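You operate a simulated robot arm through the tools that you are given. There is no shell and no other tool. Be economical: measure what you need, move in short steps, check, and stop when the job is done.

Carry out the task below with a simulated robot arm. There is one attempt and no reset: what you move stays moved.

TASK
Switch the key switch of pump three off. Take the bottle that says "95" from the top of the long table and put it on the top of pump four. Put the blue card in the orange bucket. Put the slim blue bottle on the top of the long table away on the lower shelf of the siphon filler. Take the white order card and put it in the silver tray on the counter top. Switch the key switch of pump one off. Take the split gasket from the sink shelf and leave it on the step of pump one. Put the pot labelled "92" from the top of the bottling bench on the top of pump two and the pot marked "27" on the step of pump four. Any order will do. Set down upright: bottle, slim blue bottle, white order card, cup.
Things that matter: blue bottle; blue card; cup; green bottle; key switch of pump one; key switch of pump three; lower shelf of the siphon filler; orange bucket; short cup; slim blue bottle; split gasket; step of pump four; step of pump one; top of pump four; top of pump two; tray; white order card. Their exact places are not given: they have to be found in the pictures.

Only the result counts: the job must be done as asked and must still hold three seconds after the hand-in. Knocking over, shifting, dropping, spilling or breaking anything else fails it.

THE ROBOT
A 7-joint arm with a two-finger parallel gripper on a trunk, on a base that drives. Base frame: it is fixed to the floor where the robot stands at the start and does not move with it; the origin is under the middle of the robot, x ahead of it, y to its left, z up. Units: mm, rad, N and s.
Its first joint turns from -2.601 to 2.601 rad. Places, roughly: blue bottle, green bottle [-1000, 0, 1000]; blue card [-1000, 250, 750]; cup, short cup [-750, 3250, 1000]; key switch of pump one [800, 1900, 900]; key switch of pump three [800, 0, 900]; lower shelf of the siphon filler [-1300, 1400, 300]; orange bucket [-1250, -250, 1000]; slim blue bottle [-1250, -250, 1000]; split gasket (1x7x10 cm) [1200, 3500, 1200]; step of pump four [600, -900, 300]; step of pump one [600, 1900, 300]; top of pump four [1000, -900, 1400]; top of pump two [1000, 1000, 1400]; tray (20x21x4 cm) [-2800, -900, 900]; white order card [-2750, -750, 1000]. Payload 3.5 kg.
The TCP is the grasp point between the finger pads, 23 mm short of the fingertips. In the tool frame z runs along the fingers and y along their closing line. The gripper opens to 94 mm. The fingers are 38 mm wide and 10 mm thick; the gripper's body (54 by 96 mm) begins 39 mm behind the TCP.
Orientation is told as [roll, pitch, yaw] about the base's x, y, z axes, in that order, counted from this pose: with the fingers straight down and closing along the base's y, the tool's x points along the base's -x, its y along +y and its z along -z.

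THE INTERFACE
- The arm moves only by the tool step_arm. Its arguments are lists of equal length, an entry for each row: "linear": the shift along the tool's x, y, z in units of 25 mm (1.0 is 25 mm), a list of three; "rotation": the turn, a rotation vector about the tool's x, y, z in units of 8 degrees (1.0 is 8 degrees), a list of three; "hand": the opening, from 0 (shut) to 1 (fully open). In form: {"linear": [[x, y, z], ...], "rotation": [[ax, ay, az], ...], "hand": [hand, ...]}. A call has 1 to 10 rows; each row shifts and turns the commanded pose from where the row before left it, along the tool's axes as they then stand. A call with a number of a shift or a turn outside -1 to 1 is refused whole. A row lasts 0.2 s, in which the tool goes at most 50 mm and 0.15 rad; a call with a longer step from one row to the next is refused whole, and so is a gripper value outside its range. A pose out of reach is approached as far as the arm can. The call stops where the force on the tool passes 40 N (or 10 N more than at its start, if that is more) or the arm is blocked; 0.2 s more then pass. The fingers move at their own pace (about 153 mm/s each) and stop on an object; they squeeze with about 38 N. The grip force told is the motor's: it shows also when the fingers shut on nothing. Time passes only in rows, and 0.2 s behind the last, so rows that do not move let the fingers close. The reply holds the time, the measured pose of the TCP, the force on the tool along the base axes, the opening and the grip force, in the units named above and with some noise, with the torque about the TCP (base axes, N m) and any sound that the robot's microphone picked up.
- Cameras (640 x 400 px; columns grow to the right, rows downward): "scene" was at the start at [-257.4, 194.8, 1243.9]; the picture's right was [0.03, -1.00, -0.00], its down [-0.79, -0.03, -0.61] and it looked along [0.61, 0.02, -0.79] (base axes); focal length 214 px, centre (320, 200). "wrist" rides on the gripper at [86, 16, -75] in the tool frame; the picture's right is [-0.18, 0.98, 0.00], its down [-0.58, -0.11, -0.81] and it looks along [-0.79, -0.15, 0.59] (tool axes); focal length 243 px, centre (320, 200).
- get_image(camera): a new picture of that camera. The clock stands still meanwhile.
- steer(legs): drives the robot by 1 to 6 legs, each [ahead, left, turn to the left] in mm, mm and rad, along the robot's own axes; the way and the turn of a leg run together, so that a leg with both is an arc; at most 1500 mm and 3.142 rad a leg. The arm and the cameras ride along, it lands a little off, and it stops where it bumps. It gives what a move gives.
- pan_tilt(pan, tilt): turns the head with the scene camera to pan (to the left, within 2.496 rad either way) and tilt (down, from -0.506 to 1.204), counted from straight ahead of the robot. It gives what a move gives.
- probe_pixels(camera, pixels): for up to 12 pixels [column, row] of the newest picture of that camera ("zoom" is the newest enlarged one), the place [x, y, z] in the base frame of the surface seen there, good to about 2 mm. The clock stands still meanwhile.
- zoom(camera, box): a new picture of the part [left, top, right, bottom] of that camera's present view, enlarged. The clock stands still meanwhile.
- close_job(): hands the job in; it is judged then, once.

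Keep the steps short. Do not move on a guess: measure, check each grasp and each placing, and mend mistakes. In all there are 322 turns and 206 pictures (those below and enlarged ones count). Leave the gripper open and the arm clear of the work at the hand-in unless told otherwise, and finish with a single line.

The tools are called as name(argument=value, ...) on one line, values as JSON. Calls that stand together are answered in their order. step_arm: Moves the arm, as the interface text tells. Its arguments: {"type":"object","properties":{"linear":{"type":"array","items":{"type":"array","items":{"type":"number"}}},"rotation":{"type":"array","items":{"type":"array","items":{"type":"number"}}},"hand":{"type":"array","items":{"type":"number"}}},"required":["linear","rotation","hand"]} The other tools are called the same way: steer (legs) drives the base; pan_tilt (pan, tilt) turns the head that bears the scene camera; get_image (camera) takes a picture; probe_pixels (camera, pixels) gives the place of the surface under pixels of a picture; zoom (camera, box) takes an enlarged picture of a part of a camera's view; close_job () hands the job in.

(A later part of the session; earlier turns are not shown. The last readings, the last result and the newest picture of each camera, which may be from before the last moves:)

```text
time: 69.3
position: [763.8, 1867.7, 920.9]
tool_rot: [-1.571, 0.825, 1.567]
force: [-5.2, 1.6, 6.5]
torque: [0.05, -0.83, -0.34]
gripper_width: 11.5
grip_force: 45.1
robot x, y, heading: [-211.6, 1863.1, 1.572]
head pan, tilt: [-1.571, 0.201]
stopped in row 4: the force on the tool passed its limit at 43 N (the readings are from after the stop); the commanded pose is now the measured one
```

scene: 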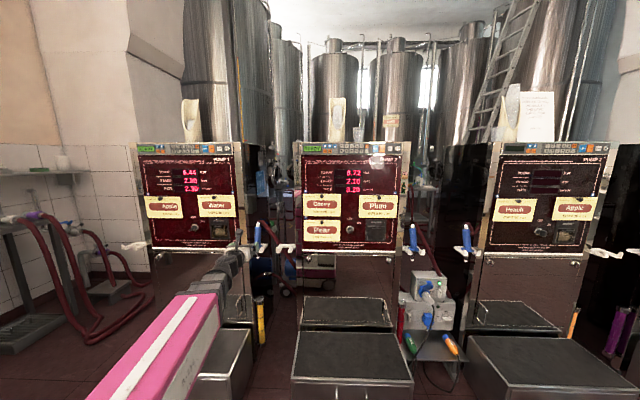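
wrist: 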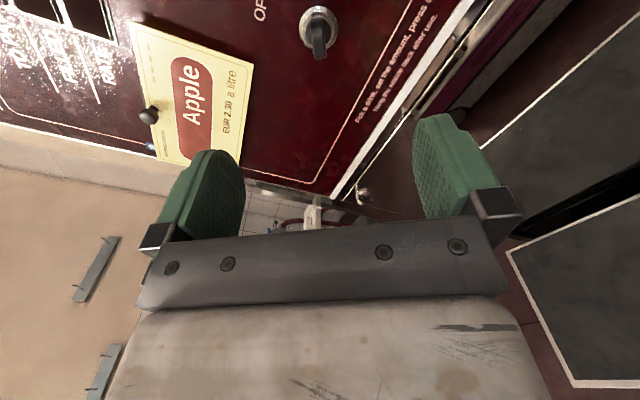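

step_arm(linear=[[0, 0, 0], [0, 0, 0], [0, 0, 0], [0, 0, 0], [0, 0, 0]], rotation=[[0, 0, -0.6], [0, 0, -0.6], [0, 0, -0.6], [0, 0, -0.6], [0, 0, -0.6]], hand=[0, 0, 0, 0, 0])

step_arm(linear=[[0, 0, 0], [0, 0, 0], [0, 0, 0], [0, 0, 0], [0, 0, 0]], rotation=[[0, 0, -0.6], [0, 0, -0.6], [0, 0, -0.6], [0, 0, -0.6], [0, 0, 0]], hand=[0, 0, 0, 0, 0])

get_image(camera="wrist")

```text
time: 70.1
position: [763.7, 1869.5, 921.3]
tool_rot: [-1.579, 1.058, 1.565]
force: [-5.9, 2.0, 9.0]
torque: [0.06, -0.34, -0.72]
gripper_width: 12.1
grip_force: 44.5
robot x, y, heading: [-210.8, 1861.6, 1.576]
head pan, tilt: [-1.571, 0.201]
stopped in row 4: the force on the tool passed its limit at 42 N (the readings are from after the stop); the commanded pose is now the measured one
```

```text
time: 71.0
position: [763.9, 1872.5, 923.1]
tool_rot: [-1.587, 1.332, 1.561]
force: [-5.3, 4.7, 7.4]
torque: [0.05, 0.03, -1.12]
gripper_width: 12.1
grip_force: 44.8
robot x, y, heading: [-211.9, 1865.6, 1.576]
head pan, tilt: [-1.571, 0.201]
stopped in row 4: the force on the tool passed its limit at 42 N (the readings are from after the stop); the commanded pose is now the measured one
```

```text
172 pictures are left
```

wrist: 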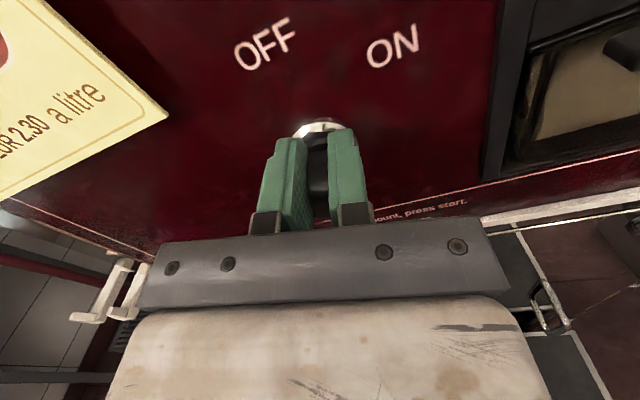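

step_arm(linear=[[-0.15, 0, 0], [-0.15, 0, 0], [-0.05, 0, 0], [0, 0, 0]], rotation=[[0, 0, -0.6], [0, 0, -0.6], [0, 0, -0.7], [0, 0, 0]], hand=[0, 0, 0, 0])

get_image(camera="scene")

```text
time: 72.0
position: [765.3, 1875.7, 914.0]
tool_rot: [1.727, 1.543, -1.405]
force: [-0.4, 19.0, 33.0]
torque: [1.19, -0.31, -0.77]
gripper_width: 12.2
grip_force: 45.0
robot x, y, heading: [-209.5, 1866.2, 1.576]
head pan, tilt: [-1.571, 0.201]
```

```text
171 pictures are left
```

scene: 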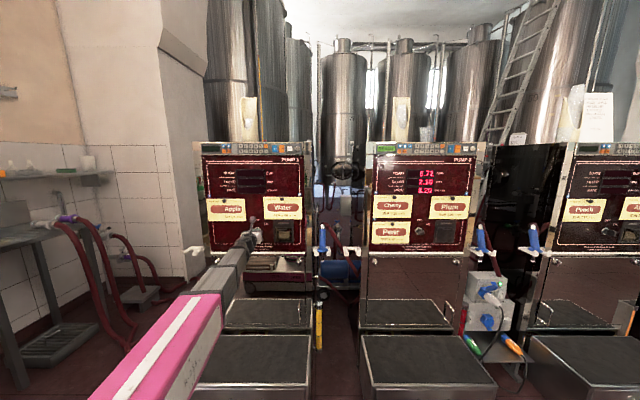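

Pump 1's display is dark. I release and back off.

step_arm(linear=[[0, 0, 0], [0, 0, 0], [0, 0, -0.8], [0, 0, -1], [0, 0, -1], [0, 0, -1], [0, 0, -1], [0, 0, -1]], rotation=[[0, 0, 0], [0, 0, 0], [0, 0, 0], [0, 0, 0], [0, 0, 0], [0, 0, 0], [0, 0, 0], [0, 0, 0]], hand=[0.6, 0.6, 0.6, 1, 1, 1, 1, 1])

pan_tilt(pan=-0.5, tilt=0.2)

get_image(camera="scene")

pan_tilt(pan=0.5, tilt=0.3)

get_image(camera="scene")

```text
time: 73.8
position: [618.2, 1873.3, 911.8]
tool_rot: [1.69, 1.546, -1.443]
force: [-0.3, -1.2, 0.1]
torque: [0.02, 0.04, 0.01]
gripper_width: 94.1
grip_force: 0.0
robot x, y, heading: [-211.0, 1862.9, 1.576]
head pan, tilt: [-1.571, 0.201]
```

```text
time: 75.1
position: [619.4, 1873.4, 912.9]
tool_rot: [1.69, 1.545, -1.444]
force: [0.0, 0.1, 0.5]
torque: [0.0, 0.01, 0.03]
gripper_width: 94.0
grip_force: 0.1
robot x, y, heading: [-212.2, 1864.1, 1.573]
head pan, tilt: [-0.499, 0.201]
```

```text
170 pictures are left
```

scene: 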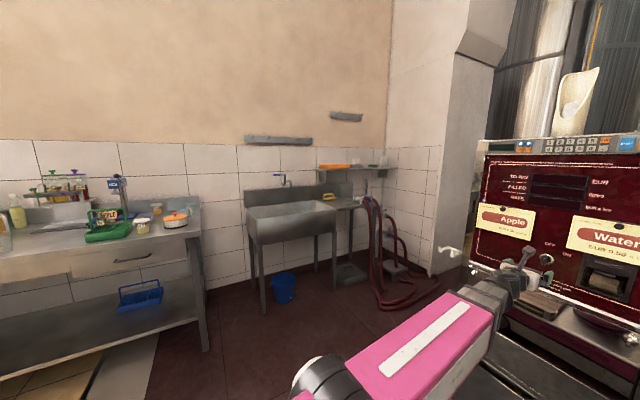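

```text
time: 76.3
position: [619.6, 1873.6, 912.4]
tool_rot: [1.689, 1.545, -1.446]
force: [-0.3, 0.6, -0.6]
torque: [-0.01, 0.0, -0.02]
gripper_width: 94.0
grip_force: 0.0
robot x, y, heading: [-210.2, 1858.8, 1.577]
head pan, tilt: [0.499, 0.3]
```

```text
169 pictures are left
```

scene: 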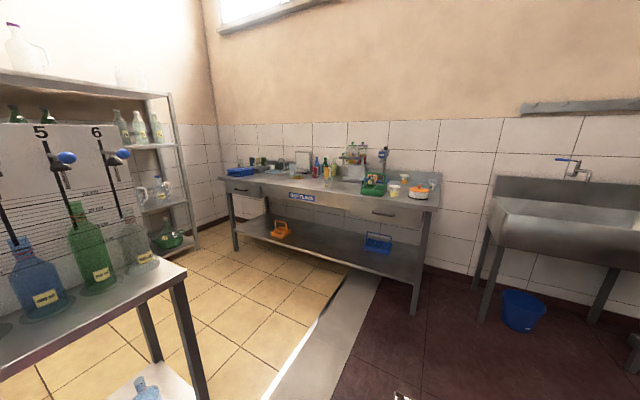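

I see the sink shelf (about (350,167) in the earlier view). I turn back there and zoom, probing also the bench.

zoom(camera="scene", box=[330, 150, 450, 225])

probe_pixels(camera="zoom", pixels=[[395, 215], [330, 190], [520, 205], [250, 190], [480, 260], [300, 235]])

pan_tilt(pan=-0.5, tilt=0.2)

zoom(camera="scene", box=[290, 130, 450, 230])

probe_pixels(camera="zoom", pixels=[[180, 142], [140, 150], [270, 145], [250, 148], [310, 150], [380, 155], [160, 270], [270, 270], [60, 290], [360, 130]])

```text
5.33 times, centred on (390, 188) of scene
```

zoom: 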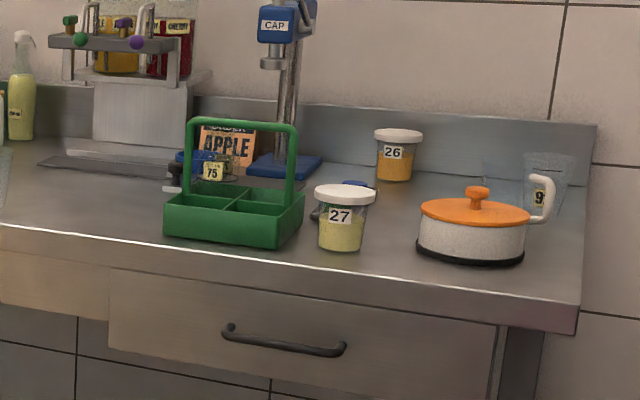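

```text
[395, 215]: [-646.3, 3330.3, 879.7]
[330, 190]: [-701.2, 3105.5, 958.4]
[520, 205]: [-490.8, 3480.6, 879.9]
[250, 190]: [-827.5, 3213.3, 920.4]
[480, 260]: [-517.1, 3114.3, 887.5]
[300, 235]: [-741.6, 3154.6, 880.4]
```

```text
time: 77.6
position: [618.6, 1873.7, 912.5]
tool_rot: [1.691, 1.545, -1.446]
force: [-0.2, -0.8, -0.2]
torque: [-0.01, 0.0, -0.02]
gripper_width: 94.0
grip_force: 0.0
robot x, y, heading: [-207.9, 1865.1, 1.573]
head pan, tilt: [-0.499, 0.201]
```

```text
4.00 times, centred on (370, 180) of scene
```

zoom: 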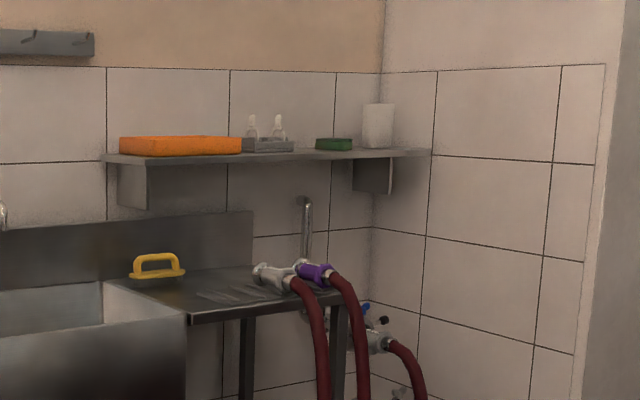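

```text
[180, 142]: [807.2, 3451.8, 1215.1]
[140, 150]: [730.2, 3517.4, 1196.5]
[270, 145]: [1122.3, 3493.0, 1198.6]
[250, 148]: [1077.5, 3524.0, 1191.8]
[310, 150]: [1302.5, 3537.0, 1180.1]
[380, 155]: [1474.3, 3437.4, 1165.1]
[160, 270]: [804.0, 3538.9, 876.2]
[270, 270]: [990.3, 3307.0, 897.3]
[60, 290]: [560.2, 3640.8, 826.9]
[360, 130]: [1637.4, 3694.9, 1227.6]
```

The shelf holds an orange tray, a grey holder, a green thing and a white cup. I look closer at where the floor obstacles are before driving there.

get_image(camera="scene")

probe_pixels(camera="scene", pixels=[[376, 274], [410, 277], [436, 285], [352, 272], [295, 285], [261, 310], [436, 260], [450, 250], [330, 240], [250, 225], [375, 240], [400, 330]])

```text
166 pictures are left
```

scene: 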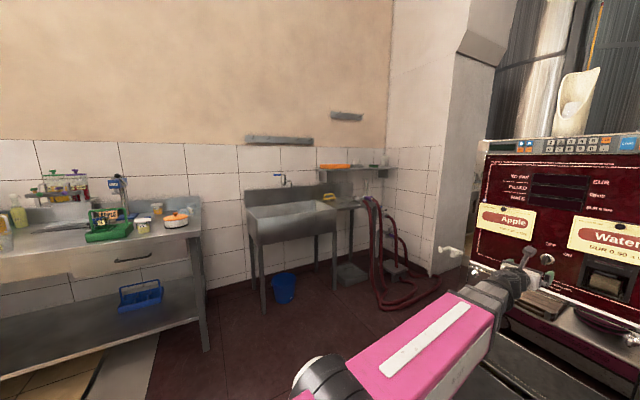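

```text
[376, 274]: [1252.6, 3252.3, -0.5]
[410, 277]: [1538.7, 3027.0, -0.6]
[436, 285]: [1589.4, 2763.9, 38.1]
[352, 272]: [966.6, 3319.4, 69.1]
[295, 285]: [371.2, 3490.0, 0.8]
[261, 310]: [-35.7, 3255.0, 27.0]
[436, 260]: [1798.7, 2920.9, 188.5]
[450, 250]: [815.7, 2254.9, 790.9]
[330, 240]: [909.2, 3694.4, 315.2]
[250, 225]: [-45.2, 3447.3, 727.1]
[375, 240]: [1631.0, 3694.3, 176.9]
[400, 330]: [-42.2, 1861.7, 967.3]
```

Plan: turn left 90° so the arm (on my right) points to the sink wall, then pull the arm in and raise it before driving there.

steer(legs=[[0, 0, 1.571]])

step_arm(linear=[[0.9, 0, -0.9], [0.9, 0, -0.9], [0.9, 0, -0.9], [0.9, 0, -0.9], [0.9, 0, -0.9], [0.9, 0, -0.9], [0.9, 0, -0.9], [0.9, 0, -0.9], [0.9, 0, -0.9], [0.9, 0, -0.9]], rotation=[[0, 0, 0], [0, 0, 0], [0, 0, 0], [0, 0, 0], [0, 0, 0], [0, 0, 0], [0, 0, 0], [0, 0, 0], [0, 0, 0], [0, 0, 0]], hand=[1, 1, 1, 1, 1, 1, 1, 1, 1, 1])

```text
time: 81.8
position: [-219.5, 2692.2, 912.9]
tool_rot: [1.69, 1.544, 0.126]
force: [0.5, -0.6, 0.5]
torque: [-0.01, -0.02, -0.01]
gripper_width: 93.9
grip_force: 0.1
robot x, y, heading: [-210.4, 1863.7, -3.14]
head pan, tilt: [-0.499, 0.201]
```

```text
time: 84.0
position: [-232.9, 2522.5, 1157.8]
tool_rot: [1.639, 1.544, 0.074]
force: [-0.4, 0.4, 0.6]
torque: [-0.01, -0.02, 0.0]
gripper_width: 94.2
grip_force: 0.0
out of reach, approached as far as the arm can: row 6, 7, 8, 9, 10
robot x, y, heading: [-210.6, 1863.5, -3.138]
head pan, tilt: [-0.499, 0.201]
```

Arm is in at 660 mm, z 1158. Now I drive right 740 (to y≈2600) and then backward toward x≈900.

steer(legs=[[0, -740, 0], [-600, 0, 0]])

pan_tilt(pan=-2.0, tilt=0.3)

get_image(camera="scene")

```text
time: 91.1
position: [369.1, 3274.3, 1157.7]
tool_rot: [1.668, 1.543, 0.099]
force: [-1.0, -0.2, 0.2]
torque: [0.0, 0.0, -0.01]
gripper_width: 94.0
grip_force: 0.2
robot x, y, heading: [388.5, 2613.2, 3.137]
head pan, tilt: [-0.499, 0.201]
```

```text
time: 92.7
position: [368.6, 3275.2, 1158.0]
tool_rot: [1.669, 1.545, 0.097]
force: [-0.6, -0.1, -0.7]
torque: [-0.01, -0.01, 0.0]
gripper_width: 94.3
grip_force: 0.1
robot x, y, heading: [385.3, 2618.3, 3.137]
head pan, tilt: [-2.0, 0.3]
```

```text
165 pictures are left
```

scene: 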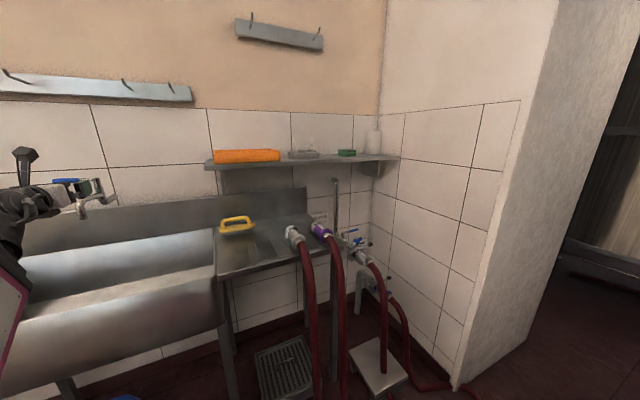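

zoom(camera="scene", box=[200, 120, 400, 190])

probe_pixels(camera="zoom", pixels=[[465, 105], [300, 110], [360, 110], [330, 100], [440, 105], [485, 108], [560, 70], [500, 125], [150, 110], [240, 120]])

```text
3.20 times, centred on (300, 155) of scene
```

zoom: 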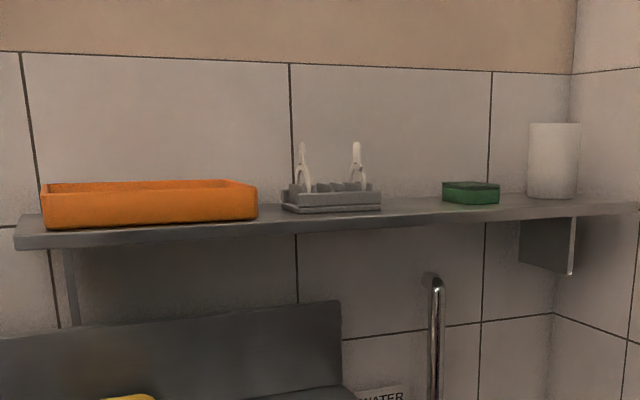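

```text
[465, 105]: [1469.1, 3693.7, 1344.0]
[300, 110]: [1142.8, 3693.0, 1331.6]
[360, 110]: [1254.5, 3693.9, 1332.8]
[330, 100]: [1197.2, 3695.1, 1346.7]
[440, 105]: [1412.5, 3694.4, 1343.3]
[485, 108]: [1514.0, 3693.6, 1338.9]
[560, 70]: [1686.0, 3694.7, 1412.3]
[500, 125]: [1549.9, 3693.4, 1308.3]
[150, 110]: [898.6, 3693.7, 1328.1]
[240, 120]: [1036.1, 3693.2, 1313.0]
```

probe_pixels(camera="zoom", pixels=[[330, 209], [288, 208], [378, 206], [330, 197], [300, 175], [357, 175], [470, 193], [550, 165], [415, 206], [30, 230], [600, 205], [420, 213]])

zoom(camera="scene", box=[280, 140, 330, 170])

```text
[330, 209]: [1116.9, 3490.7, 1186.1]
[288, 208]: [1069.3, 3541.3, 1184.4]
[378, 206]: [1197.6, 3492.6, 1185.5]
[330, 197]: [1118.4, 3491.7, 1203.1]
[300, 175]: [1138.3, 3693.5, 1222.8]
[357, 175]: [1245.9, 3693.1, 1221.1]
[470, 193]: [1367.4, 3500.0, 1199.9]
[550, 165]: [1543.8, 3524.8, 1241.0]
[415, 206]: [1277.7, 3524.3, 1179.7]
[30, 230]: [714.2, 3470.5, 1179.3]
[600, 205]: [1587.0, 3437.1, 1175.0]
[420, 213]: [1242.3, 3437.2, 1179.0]
```

```text
12.80 times, centred on (305, 155) of scene
```

zoom: 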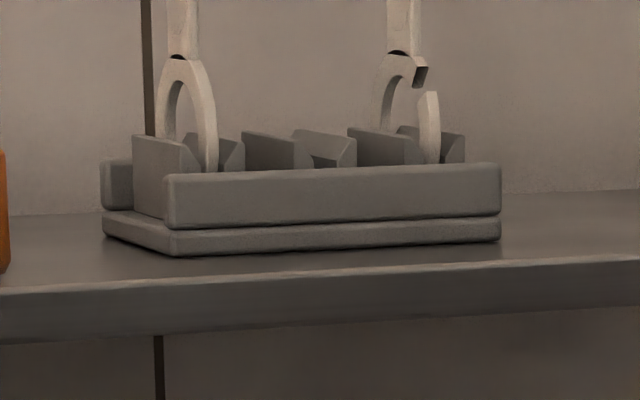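

The rack holds two gaskets upright; the right one has a gap: the split gasket. I probe it in this zoom and the floor obstacles in the picture.

probe_pixels(camera="zoom", pixels=[[400, 40], [390, 20], [412, 20], [400, 5], [430, 110], [385, 100], [420, 70], [183, 40], [195, 20], [300, 200], [480, 200], [430, 155]])

probe_pixels(camera="scene", pixels=[[310, 145], [380, 390], [350, 350], [400, 380], [420, 385], [285, 395], [330, 395], [420, 350], [380, 300], [225, 350], [460, 385], [290, 345]])

zoom(camera="scene", box=[280, 125, 330, 165])

```text
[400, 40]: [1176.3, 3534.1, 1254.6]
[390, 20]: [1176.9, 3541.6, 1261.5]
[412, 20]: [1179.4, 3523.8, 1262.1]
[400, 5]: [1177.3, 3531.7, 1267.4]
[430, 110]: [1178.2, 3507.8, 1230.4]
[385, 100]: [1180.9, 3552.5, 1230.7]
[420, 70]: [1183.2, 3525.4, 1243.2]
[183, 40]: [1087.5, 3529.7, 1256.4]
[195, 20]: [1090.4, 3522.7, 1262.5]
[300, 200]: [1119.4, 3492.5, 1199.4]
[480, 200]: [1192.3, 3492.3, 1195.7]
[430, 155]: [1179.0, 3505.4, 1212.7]
```

```text
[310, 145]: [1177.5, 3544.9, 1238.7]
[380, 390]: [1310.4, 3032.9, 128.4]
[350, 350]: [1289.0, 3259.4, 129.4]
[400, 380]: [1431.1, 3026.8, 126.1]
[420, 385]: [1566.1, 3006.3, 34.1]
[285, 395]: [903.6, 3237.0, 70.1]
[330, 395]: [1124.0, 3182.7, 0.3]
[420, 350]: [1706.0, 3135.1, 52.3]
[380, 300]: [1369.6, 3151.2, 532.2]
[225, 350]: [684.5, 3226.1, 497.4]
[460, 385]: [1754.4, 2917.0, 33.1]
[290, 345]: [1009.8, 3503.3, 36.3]
```

```text
10.00 times, centred on (305, 145) of scene
```

zoom: 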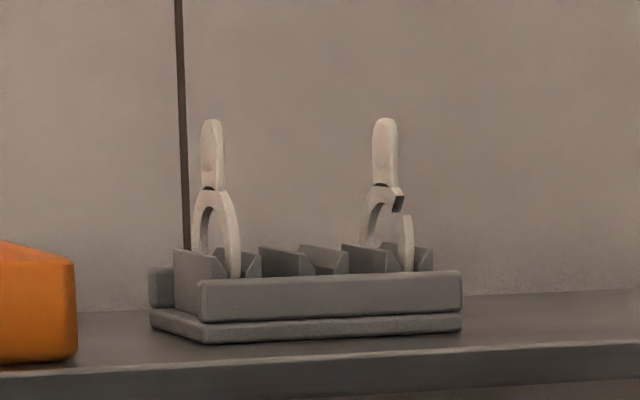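

Tab: x≈1182, y≈3532, z 1248–1285. I drive back about 635 mm to x≈1020 and measure.

steer(legs=[[-635, 0, 0]])

get_image(camera="wrist")

```text
time: 96.2
position: [1001.2, 3272.8, 1157.4]
tool_rot: [1.669, 1.543, 0.098]
force: [0.0, -0.1, 0.9]
torque: [-0.03, 0.0, 0.05]
gripper_width: 94.1
grip_force: 0.1
robot x, y, heading: [1020.5, 2614.8, 3.135]
head pan, tilt: [-2.0, 0.3]
```

```text
161 pictures are left
```

wrist: 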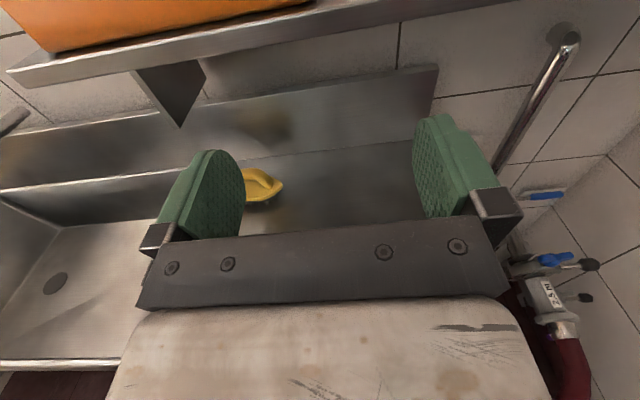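

I raise to z≈1268 and shift +x to 1182 with the hand at 45%.

step_arm(linear=[[0.6, 0.9, 0], [0.6, 0.9, 0], [0.6, 0.9, 0], [0.6, 0.9, 0], [0.6, 0.9, 0], [0.6, 0.9, 0], [0.6, 0.9, 0], [0.2, 0.9, 0]], rotation=[[0, 0, 0], [0, 0, 0], [0, 0, 0], [0, 0, 0], [0, 0, 0], [0, 0, 0], [0, 0, 0], [0, 0, 0]], hand=[1, 1, 1, 0.5, 0.45, 0.45, 0.45, 0.45])

get_image(camera="wrist")

```text
time: 98.0
position: [1050.5, 3275.9, 1252.7]
tool_rot: [2.01, 1.553, 0.414]
force: [0.1, -0.4, -0.2]
torque: [-0.05, -0.06, 0.05]
gripper_width: 42.4
grip_force: 0.1
out of reach, approached as far as the arm can: row 3, 4, 5, 6, 7, 8
robot x, y, heading: [1018.8, 2613.0, 3.138]
head pan, tilt: [-2.0, 0.3]
```

```text
160 pictures are left
```

wrist: 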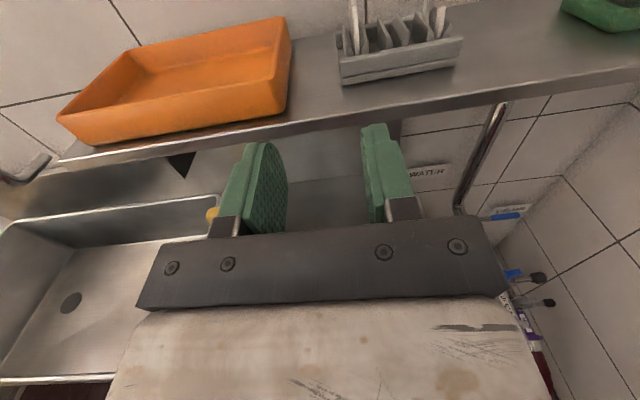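

Too folded there; I go outward and right together.

step_arm(linear=[[0.2, 0.5, 0.6], [0.2, 0.5, 0.6], [0.2, 0.9, 0.3], [0.2, 0.9, 0.2], [0, 0.9, 0.2], [0, 0.9, 0.2], [0, 0.7, 0.1]], rotation=[[0, 0, 0], [0, 0, 0], [0, 0, 0], [0, 0, 0], [0, 0, 0], [0, 0, 0], [0, 0, 0]], hand=[0.45, 0.45, 0.45, 0.45, 0.45, 0.45, 0.45])

```text
time: 99.6
position: [1050.9, 3332.0, 1258.1]
tool_rot: [2.013, 1.557, 0.414]
force: [-0.2, -0.3, 0.4]
torque: [0.0, -0.02, 0.01]
gripper_width: 42.3
grip_force: 0.1
out of reach, approached as far as the arm can: row 1, 2, 3, 4, 5, 6, 7
robot x, y, heading: [1022.3, 2609.9, 3.141]
head pan, tilt: [-2.0, 0.3]
```

The wrist is at its side limit, so I shift the base another 95 mm back.

steer(legs=[[-95, 0, 0]])

step_arm(linear=[[0, 0, 0.6], [0, 0.4, 0.8], [0, 0.4, 0.6], [0, 0.2, 0]], rotation=[[0, 0, 0], [0, 0, 0], [0, 0, 0], [0, 0, 0]], hand=[0.45, 0.45, 0.45, 0.45])

get_image(camera="wrist")

```text
time: 100.8
position: [1144.1, 3332.2, 1258.8]
tool_rot: [2.004, 1.555, 0.408]
force: [-0.2, 0.2, 1.1]
torque: [0.02, -0.01, -0.04]
gripper_width: 42.4
grip_force: 0.1
robot x, y, heading: [1115.0, 2609.7, 3.14]
head pan, tilt: [-2.0, 0.3]
```

```text
time: 101.8
position: [1156.3, 3381.6, 1258.3]
tool_rot: [2.305, 1.56, 0.699]
force: [0.3, -0.3, 0.5]
torque: [-0.02, -0.03, -0.01]
gripper_width: 42.2
grip_force: 0.1
out of reach, approached as far as the arm can: row 3, 4
robot x, y, heading: [1112.9, 2612.2, 3.14]
head pan, tilt: [-2.0, 0.3]
```

```text
159 pictures are left
```

wrist: 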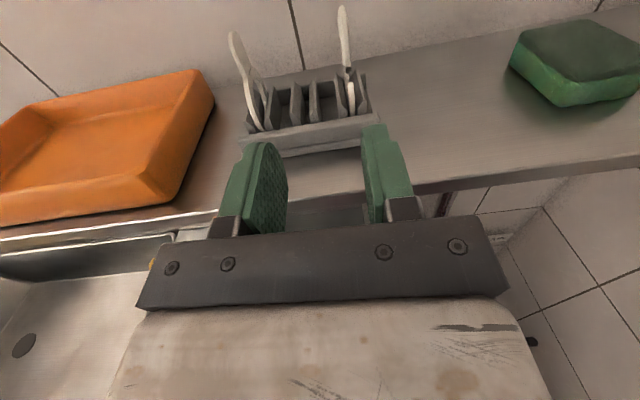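

26 mm more in +x is needed: I nudge the base back 24 mm, then advance to the tab.

steer(legs=[[-24, 0, 0]])

step_arm(linear=[[0.3, 0, 0.9], [0.1, 0, 0.9]], rotation=[[0, 0, 0], [0, 0, 0]], hand=[0.45, 0.45])

get_image(camera="wrist")

probe_pixels(camera="wrist", pixels=[[342, 40], [342, 60], [345, 25]])

```text
time: 102.6
position: [1180.0, 3381.3, 1258.4]
tool_rot: [2.307, 1.559, 0.697]
force: [0.1, 0.2, 0.4]
torque: [-0.02, 0.02, -0.02]
gripper_width: 42.4
grip_force: 0.0
robot x, y, heading: [1140.5, 2612.4, 3.146]
head pan, tilt: [-2.0, 0.3]
```

```text
time: 103.2
position: [1181.1, 3426.7, 1270.0]
tool_rot: [2.364, 1.559, 0.755]
force: [0.5, 0.8, -0.8]
torque: [0.02, 0.0, 0.03]
gripper_width: 42.1
grip_force: 0.3
robot x, y, heading: [1142.8, 2610.9, 3.142]
head pan, tilt: [-2.0, 0.3]
```

```text
158 pictures are left
```

wrist: 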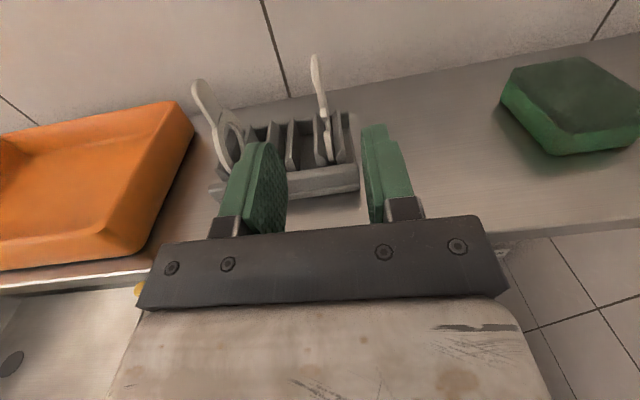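

```text
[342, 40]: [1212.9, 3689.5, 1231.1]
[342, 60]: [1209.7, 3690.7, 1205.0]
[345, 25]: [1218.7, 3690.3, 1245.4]
```

The split gasket's tab (320,90) is centred between the fingers. I advance 98 mm.

step_arm(linear=[[0, -0.03, 0.9], [0, -0.03, 0.9], [0, -0.03, 0.8], [0, -0.03, 0.8], [0, 0, 0.5]], rotation=[[0, 0, 0], [0, 0, 0], [0, 0, 0], [0, 0, 0], [0, 0, 0]], hand=[0.45, 0.45, 0.45, 0.45, 0.45])

get_image(camera="wrist")

```text
time: 104.4
position: [1179.7, 3524.5, 1269.0]
tool_rot: [2.335, 1.559, 0.725]
force: [0.5, 0.0, -0.2]
torque: [-0.02, -0.01, -0.01]
gripper_width: 42.2
grip_force: 0.1
robot x, y, heading: [1137.8, 2612.9, 3.135]
head pan, tilt: [-2.0, 0.3]
```

```text
157 pictures are left
```

wrist: 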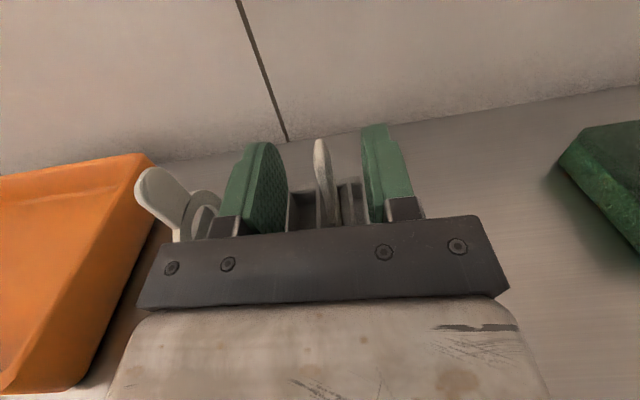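

step_arm(linear=[[0, 0, 0.2], [0, 0, 0], [0, 0, 0]], rotation=[[0, 0, 0], [0, 0, 0], [0, 0, 0]], hand=[0, 0, 0])

step_arm(linear=[[0.5, 0, 0], [0.8, 0, 0], [0.8, 0, 0], [0.8, 0, 0]], rotation=[[0, 0, 0], [0, 0, 0], [0, 0, 0], [0, 0, 0]], hand=[0, 0, 0, 0])

get_image(camera="wrist")

```text
time: 105.2
position: [1180.9, 3528.2, 1267.8]
tool_rot: [2.314, 1.558, 0.707]
force: [-0.3, 0.4, -0.2]
torque: [0.03, 0.0, -0.02]
gripper_width: 4.0
grip_force: 38.2
robot x, y, heading: [1140.4, 2613.6, 3.133]
head pan, tilt: [-2.0, 0.3]
```

```text
time: 106.2
position: [1181.3, 3527.1, 1341.8]
tool_rot: [2.514, 1.56, 0.899]
force: [-0.5, -0.7, 0.5]
torque: [0.0, 0.01, 0.01]
gripper_width: 4.1
grip_force: 38.3
robot x, y, heading: [1137.3, 2610.5, 3.141]
head pan, tilt: [-2.0, 0.3]
```

```text
156 pictures are left
```

wrist: 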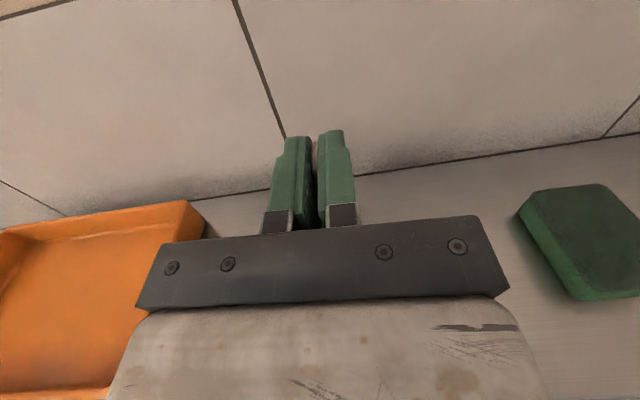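

Held with 4 mm width. I check the lift from the scene camera.

zoom(camera="scene", box=[100, 70, 340, 220])

```text
2.67 times, centred on (220, 145) of scene
```

zoom: 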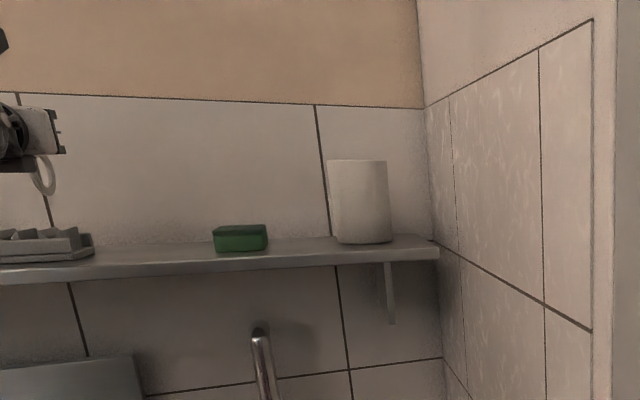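

The gasket hangs from the gripper. I draw back 150 mm and drive out ahead (−x) to the aisle, then turn right to face the arm to the pumps.

step_arm(linear=[[0, 0, -1], [0, 0, -1], [0, 0, -1], [0, 0, -1], [0, 0, -1], [0, 0, -1]], rotation=[[0, 0, 0], [0, 0, 0], [0, 0, 0], [0, 0, 0], [0, 0, 0], [0, 0, 0]], hand=[0, 0, 0, 0, 0, 0])

steer(legs=[[1350, 0, 0], [0, 740, 0], [0, 0, -1.571]])

get_image(camera="scene")

```text
time: 107.6
position: [1174.7, 3377.8, 1340.6]
tool_rot: [2.627, 1.561, 1.012]
force: [-0.4, -0.2, -0.1]
torque: [-0.02, 0.0, -0.03]
gripper_width: 3.8
grip_force: 37.5
robot x, y, heading: [1138.0, 2612.7, 3.141]
head pan, tilt: [-2.0, 0.3]
```

```text
time: 121.7
position: [551.0, 1851.8, 1340.2]
tool_rot: [2.636, 1.559, -0.56]
force: [-0.3, 0.1, 0.1]
torque: [-0.03, -0.02, 0.0]
gripper_width: 4.0
grip_force: 37.5
robot x, y, heading: [-216.8, 1894.0, 1.56]
head pan, tilt: [-2.0, 0.3]
```

```text
154 pictures are left
```

scene: 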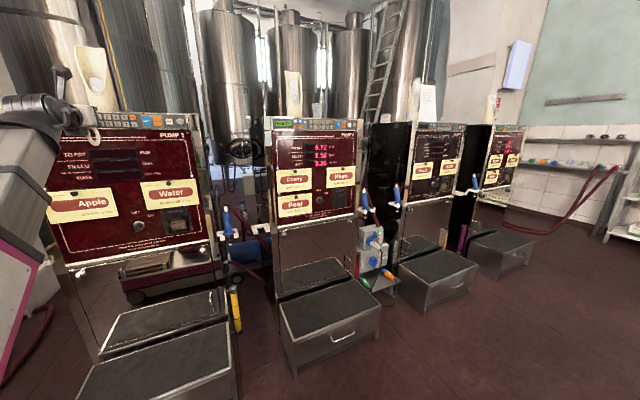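

Robot is back at pump one with the gasket still held (4 mm). I lower the arm, then tip the tool down.

step_arm(linear=[[-1, 0, 0], [-1, 0, 0], [-1, 0, 0], [-1, 0, 0], [-1, 0, 0], [-1, 0, 0], [-1, 0, 0], [-1, 0, 0], [-1, 0, 0], [-1, 0, 0]], rotation=[[0, 0, 0], [0, 0, 0], [0, 0, 0], [0, 0, 0], [0, 0, 0], [0, 0, 0], [0, 0, 0], [0, 0, 0], [0, 0, 0], [0, 0, 0]], hand=[0, 0, 0, 0, 0, 0, 0, 0, 0, 0])

step_arm(linear=[[0, 0, 0], [0, 0, 0], [0, 0, 0], [0, 0, 0], [0, 0, 0], [0, 0, 0], [0, 0, 0], [0, 0, 0], [0, 0, 0], [0, 0, 0]], rotation=[[0, -1, 0], [0, -1, 0], [0, -1, 0], [0, -1, 0], [0, -1, 0], [0, -1, 0], [0, -1, 0], [0, -1, 0], [0, -1, 0], [0, -1, 0]], hand=[0, 0, 0, 0, 0, 0, 0, 0, 0, 0])

```text
time: 123.9
position: [554.8, 1847.6, 1091.7]
tool_rot: [2.691, 1.56, -0.504]
force: [0.8, -0.8, 0.1]
torque: [-0.02, -0.02, 0.0]
gripper_width: 3.9
grip_force: 37.9
robot x, y, heading: [-217.6, 1896.0, 1.557]
head pan, tilt: [-2.0, 0.3]
```

```text
time: 126.1
position: [551.9, 1890.4, 1087.4]
tool_rot: [0.003, 0.18, 3.08]
force: [-1.0, 0.7, -0.3]
torque: [-0.01, -0.03, -0.02]
gripper_width: 3.9
grip_force: 37.9
out of reach, approached as far as the arm can: row 4, 5, 6, 7, 8
robot x, y, heading: [-214.4, 1894.8, 1.556]
head pan, tilt: [-2.0, 0.3]
```

Nearly down. I finish the tip and descend, shifting +x to about 610.

step_arm(linear=[[0, 0, 0], [0, 0, 0], [0.3, 0, 1], [0.3, 0, 1], [0.3, 0, 1], [0.3, 0, 1], [0.3, 0, 1], [0.3, 0, 1], [0.3, 0, 1], [0.3, 0, 1]], rotation=[[0, -0.65, 0], [0, -0.65, 0], [0, 0, 0], [0, 0, 0], [0, 0, 0], [0, 0, 0], [0, 0, 0], [0, 0, 0], [0, 0, 0], [0, 0, 0]], hand=[0, 0, 0, 0, 0, 0, 0, 0, 0, 0])

step_arm(linear=[[0, 0, 1], [0, 0, 1], [0, 0, 1], [0, 0, 1], [0, 0, 1], [0, 0, 1], [0, 0, 1], [0, 0, 1], [0, 0, 1], [0, 0, 1]], rotation=[[0, 0, 0], [0, 0, 0], [0, 0, 0], [0, 0, 0], [0, 0, 0], [0, 0, 0], [0, 0, 0], [0, 0, 0], [0, 0, 0], [0, 0, 0]], hand=[0, 0, 0, 0, 0, 0, 0, 0, 0, 0])

pan_tilt(pan=-1.571, tilt=0.8)

get_image(camera="scene")

```text
time: 128.3
position: [612.7, 1891.3, 887.1]
tool_rot: [0.005, 0.002, 3.077]
force: [-0.2, 0.1, 0.2]
torque: [-0.02, -0.01, 0.01]
gripper_width: 3.9
grip_force: 38.3
out of reach, approached as far as the arm can: row 5
robot x, y, heading: [-213.5, 1893.2, 1.56]
head pan, tilt: [-2.0, 0.3]
```

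```text
time: 130.5
position: [613.5, 1891.0, 638.5]
tool_rot: [0.008, 0.003, 3.079]
force: [-0.3, -0.3, 0.2]
torque: [0.02, -0.02, -0.01]
gripper_width: 4.0
grip_force: 38.1
out of reach, approached as far as the arm can: row 2
robot x, y, heading: [-214.3, 1896.9, 1.558]
head pan, tilt: [-2.0, 0.3]
```

```text
time: 131.4
position: [613.4, 1891.9, 639.9]
tool_rot: [0.008, 0.004, 3.078]
force: [1.2, -0.1, 0.1]
torque: [0.05, 0.01, -0.01]
gripper_width: 3.7
grip_force: 38.0
robot x, y, heading: [-213.8, 1893.6, 1.554]
head pan, tilt: [-1.571, 0.799]
```

```text
153 pictures are left
```

scene: 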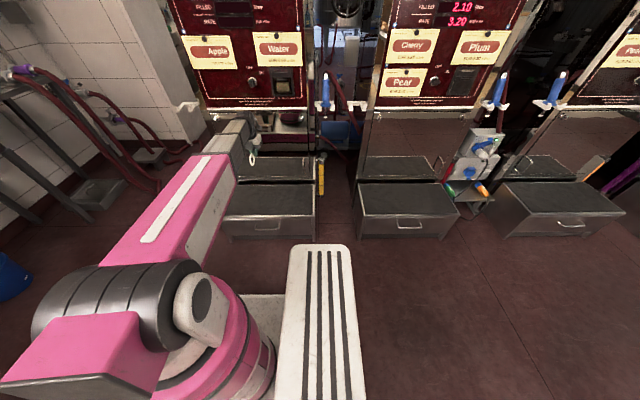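

probe_pixels(camera="scene", pixels=[[270, 200], [230, 212], [312, 212], [312, 185], [245, 190]])

step_arm(linear=[[0, 0, 1], [0, 0, 1], [0, 0, 1], [0, 0, 1], [0, 0, 1], [0, 0, 1], [0, 0, 1], [0, 0, 1], [0, 0, 1], [0, 0, 1]], rotation=[[0, 0, 0], [0, 0, 0], [0, 0, 0], [0, 0, 0], [0, 0, 0], [0, 0, 0], [0, 0, 0], [0, 0, 0], [0, 0, 0], [0, 0, 0]], hand=[0, 0, 0, 0, 0, 0, 0, 0, 0, 0])

zoom(camera="scene", box=[200, 100, 360, 260])

```text
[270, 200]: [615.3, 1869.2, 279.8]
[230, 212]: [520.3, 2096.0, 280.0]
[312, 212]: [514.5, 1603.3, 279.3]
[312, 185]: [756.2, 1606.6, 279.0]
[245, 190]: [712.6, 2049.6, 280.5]
```

```text
time: 133.6
position: [612.7, 1890.1, 386.6]
tool_rot: [0.01, 0.004, 3.08]
force: [-0.4, 0.5, 0.0]
torque: [0.01, -0.01, 0.0]
gripper_width: 3.9
grip_force: 37.9
robot x, y, heading: [-212.2, 1900.0, 1.558]
head pan, tilt: [-1.571, 0.799]
```

```text
2.50 times, centred on (280, 180) of scene
```

zoom: 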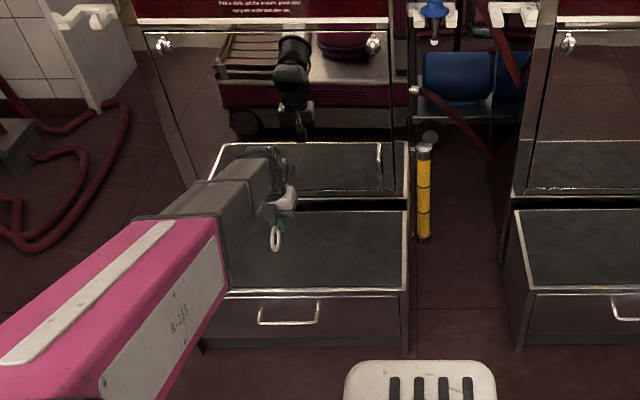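

Step top is z 280. I tilt the tool 40° sideways so the ring lies slanted, then descend to just touching.

step_arm(linear=[[0, 0, 0], [0, 0, 0], [0, 0, 0], [0, 0, 0], [0, 0, 0], [0, 0.643, 0.766], [0, 0.643, 0.766]], rotation=[[1, 0, 0], [1, 0, 0], [1, 0, 0], [1, 0, 0], [1, 0, 0], [0, 0, 0], [0, 0, 0]], hand=[0, 0, 0, 0, 0, 0, 0])

step_arm(linear=[[0, 0.257, 0.306], [0, 0.257, 0.306], [0, 0.13, 0.15], [0, 0.13, 0.15], [0, 0.13, 0.15]], rotation=[[0, 0, 0], [0, 0, 0], [0, 0, 0], [0, 0, 0], [0, 0, 0]], hand=[0, 0, 0, 0, 0])

get_image(camera="wrist")

```text
time: 135.2
position: [613.8, 1997.3, 374.6]
tool_rot: [-0.425, -0.036, 2.907]
force: [0.4, -0.4, -0.4]
torque: [0.0, -0.01, -0.02]
gripper_width: 3.9
grip_force: 38.1
out of reach, approached as far as the arm can: row 1, 2, 3, 4, 5, 6, 7
robot x, y, heading: [-217.8, 1893.6, 1.562]
head pan, tilt: [-1.571, 0.799]
```

```text
time: 136.4
position: [613.0, 2015.8, 351.0]
tool_rot: [-0.43, -0.033, 2.914]
force: [0.0, -0.8, -0.2]
torque: [-0.03, -0.04, 0.01]
gripper_width: 3.8
grip_force: 37.7
out of reach, approached as far as the arm can: row 1, 2, 3, 4, 5
robot x, y, heading: [-212.9, 1896.9, 1.559]
head pan, tilt: [-1.571, 0.799]
```

```text
151 pictures are left
```

wrist: 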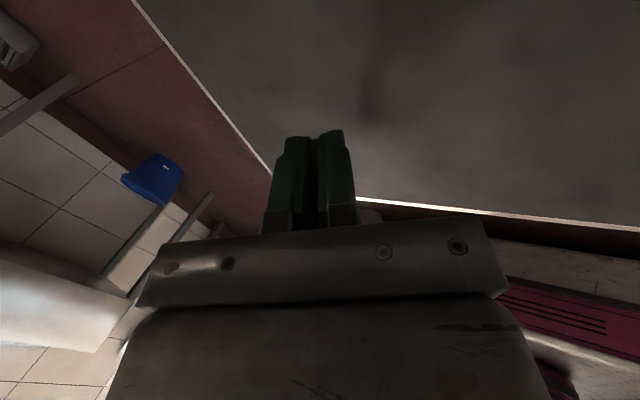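

The arm drifted at a joint limit. I undo the tilt and shift back toward y≈1890.

step_arm(linear=[[0, 0, 0], [0, 0, 0], [0, 0, 0], [0, 0, 0], [0, 1, 0], [0, 1, 0], [0, 1, 0], [0, 1, 0], [0, 1, 0]], rotation=[[-0.8, 0, 0], [-0.8, 0, 0], [-0.8, 0, 0], [-0.7, 0, 0], [0, 0, 0], [0, 0, 0], [0, 0, 0], [0, 0, 0], [0, 0, 0]], hand=[0, 0, 0, 0, 0, 0, 0, 0, 0])

```text
time: 138.4
position: [585.0, 1894.1, 352.1]
tool_rot: [-0.001, -0.03, 2.923]
force: [-0.6, -0.1, -0.5]
torque: [-0.02, 0.0, 0.01]
gripper_width: 3.8
grip_force: 37.8
robot x, y, heading: [-214.2, 1897.6, 1.56]
head pan, tilt: [-1.571, 0.799]
```

Tilting the other way instead.

step_arm(linear=[[0, 0, 0], [0, 0, 0], [0, 0, 0], [0, 0, 0]], rotation=[[-1, 0, 0], [-1, 0, 0], [-1, 0, 0], [-1, 0, 0]], hand=[0, 0, 0, 0])

```text
time: 139.4
position: [586.2, 1892.5, 352.2]
tool_rot: [0.56, -0.03, 2.921]
force: [-0.4, -0.4, 0.2]
torque: [0.03, 0.0, -0.01]
gripper_width: 3.8
grip_force: 37.6
robot x, y, heading: [-212.7, 1897.4, 1.56]
head pan, tilt: [-1.571, 0.799]
```

Works. A little more tilt, then descend 42 mm gently.

step_arm(linear=[[0, 0, 0], [0, 0, 0], [0, -0.37, 0.335], [0, -0.37, 0.335], [0, -0.3, 0.27], [0, -0.15, 0.13], [0, 0, 0]], rotation=[[-1, 0, 0], [-1, 0, 0], [0, 0, 0], [0, 0, 0], [0, 0, 0], [0, 0, 0], [0, 0, 0]], hand=[0, 0, 0, 0, 0, 0, 0])

zoom(camera="scene", box=[220, 140, 320, 240])

```text
time: 141.0
position: [584.8, 1892.9, 312.0]
tool_rot: [0.836, -0.03, 2.92]
force: [-0.4, -0.4, -0.4]
torque: [0.02, 0.0, 0.01]
gripper_width: 4.2
grip_force: 37.6
robot x, y, heading: [-214.9, 1898.3, 1.56]
head pan, tilt: [-1.571, 0.799]
```

```text
4.00 times, centred on (270, 190) of scene
```

zoom: 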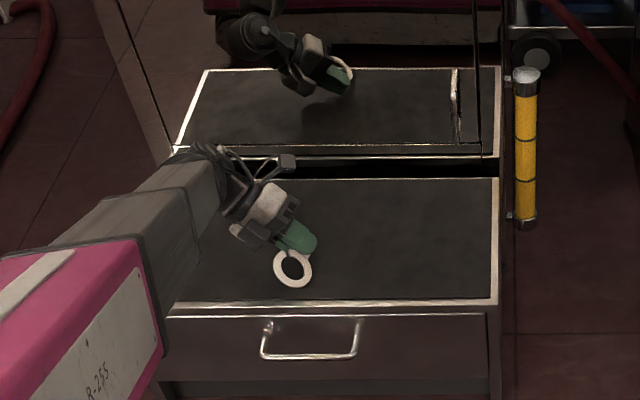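

The ring is close to the front edge; I shift 85 mm toward the pump, then touch down.

step_arm(linear=[[0.85, 0, 0], [0.85, 0, 0], [0.85, 0, 0], [0.85, 0, 0], [0, -0.1, 0.09], [0, -0.05, 0.05]], rotation=[[0, 0, 0], [0, 0, 0], [0, 0, 0], [0, 0, 0], [0, 0, 0], [0, 0, 0]], hand=[0, 0, 0, 0, 0, 0])

```text
time: 142.4
position: [667.6, 1874.0, 306.3]
tool_rot: [0.839, -0.029, 2.922]
force: [1.5, 4.7, 22.8]
torque: [-0.33, 1.22, -0.21]
gripper_width: 3.9
grip_force: 37.8
robot x, y, heading: [-216.3, 1898.3, 1.559]
head pan, tilt: [-1.571, 0.799]
```

Contact with the step (23 N). I release and lift away.

step_arm(linear=[[0, 0, 0], [0, 0, 0], [0, 0, -0.5], [0, 0, -1], [0, 0, -1], [0, 0, -1], [0, 0, -1]], rotation=[[0, 0, 0], [0, 0, 0], [0, 0, 0], [0, 0, 0], [0, 0, 0], [0, 0, 0], [0, 0, 0]], hand=[0.4, 0.5, 0.5, 0.5, 0.5, 0.5, 0.5])

zoom(camera="scene", box=[220, 140, 320, 240])

```text
time: 142.7
position: [667.1, 1870.5, 312.8]
tool_rot: [0.851, -0.02, 2.918]
force: [-0.6, -7.3, 31.4]
torque: [-0.46, -0.5, -0.17]
gripper_width: 24.6
grip_force: 0.1
robot x, y, heading: [-214.0, 1898.3, 1.56]
head pan, tilt: [-1.571, 0.799]
stopped in row 1: the force on the tool passed its limit at 49 N (the readings are from after the stop); the commanded pose is now the measured one
```

```text
4.00 times, centred on (270, 190) of scene
```

zoom: 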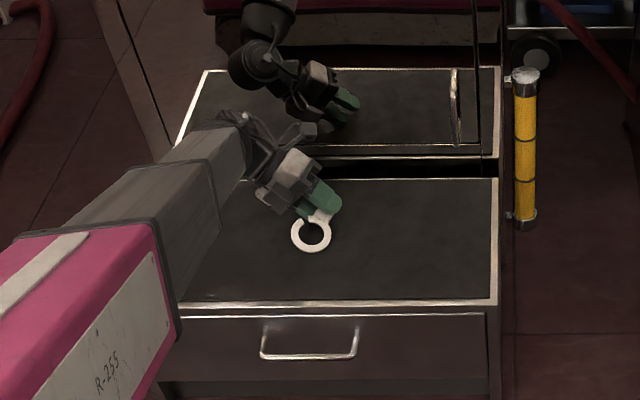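

The lower finger pushed on the step. I go straight up.

step_arm(linear=[[0, 0.37, -0.33], [0, 0.7, -0.6], [0, 0.7, -0.66], [0, 0.7, -0.66], [0, 0.7, -0.66]], rotation=[[0, 0, 0], [0, 0, 0], [0, 0, 0], [0, 0, 0], [0, 0, 0]], hand=[0.27, 0.3, 0.3, 0.4, 0.6])

zoom(camera="scene", box=[220, 140, 320, 240])

```text
time: 143.9
position: [667.7, 1872.0, 415.9]
tool_rot: [0.845, -0.029, 2.919]
force: [-26.1, 0.1, -14.5]
torque: [-0.36, 0.32, 0.72]
gripper_width: 56.3
grip_force: 0.1
robot x, y, heading: [-219.7, 1894.7, 1.558]
head pan, tilt: [-1.571, 0.799]
```

```text
4.00 times, centred on (270, 190) of scene
```

zoom: 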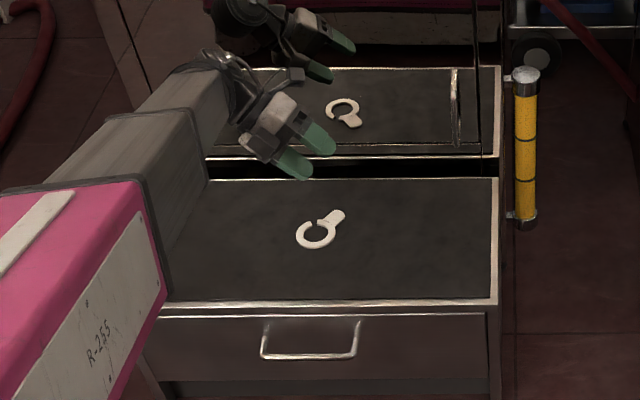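

The gasket lies flat on the step. The force −26 N in x means the hand touches the pump front; I pull back toward −x.

step_arm(linear=[[-0.8, 0, 0], [-0.8, 0, 0], [-0.8, 0, 0], [-0.8, 0, 0], [-0.8, 0, 0], [-0.8, 0, 0]], rotation=[[0, 0, 0], [0, 0, 0], [0, 0, 0], [0, 0, 0], [0, 0, 0], [0, 0, 0]], hand=[1, 1, 1, 1, 1, 1])

step_arm(linear=[[0, 0, 0], [0, 0, 0], [0, 0, 0], [0, 0, 0], [0, 0, 0], [0, 0, 0], [0, 0, -1], [0, 0, -1], [0, 0, -1], [0, 0, -1]], rotation=[[1, 0, 0], [1, 0, 0], [1, 0, 0], [1, 0, 0], [1, 0, 0], [1, 0, 0], [0, 0, 0], [0, 0, 0], [0, 0, 0], [0, 0, 0]], hand=[1, 1, 1, 1, 1, 1, 1, 1, 1, 1])

```text
time: 145.3
position: [554.8, 1899.1, 418.9]
tool_rot: [0.846, -0.025, 2.917]
force: [0.3, 0.2, 0.0]
torque: [0.01, -0.02, -0.03]
gripper_width: 94.1
grip_force: 0.1
robot x, y, heading: [-215.8, 1897.4, 1.554]
head pan, tilt: [-1.571, 0.799]
```

```text
time: 147.5
position: [554.3, 1900.3, 518.2]
tool_rot: [0.008, -0.024, 2.917]
force: [0.3, -0.1, 0.1]
torque: [-0.01, 0.01, -0.01]
gripper_width: 94.1
grip_force: 0.1
robot x, y, heading: [-214.5, 1894.6, 1.554]
head pan, tilt: [-1.571, 0.799]
```

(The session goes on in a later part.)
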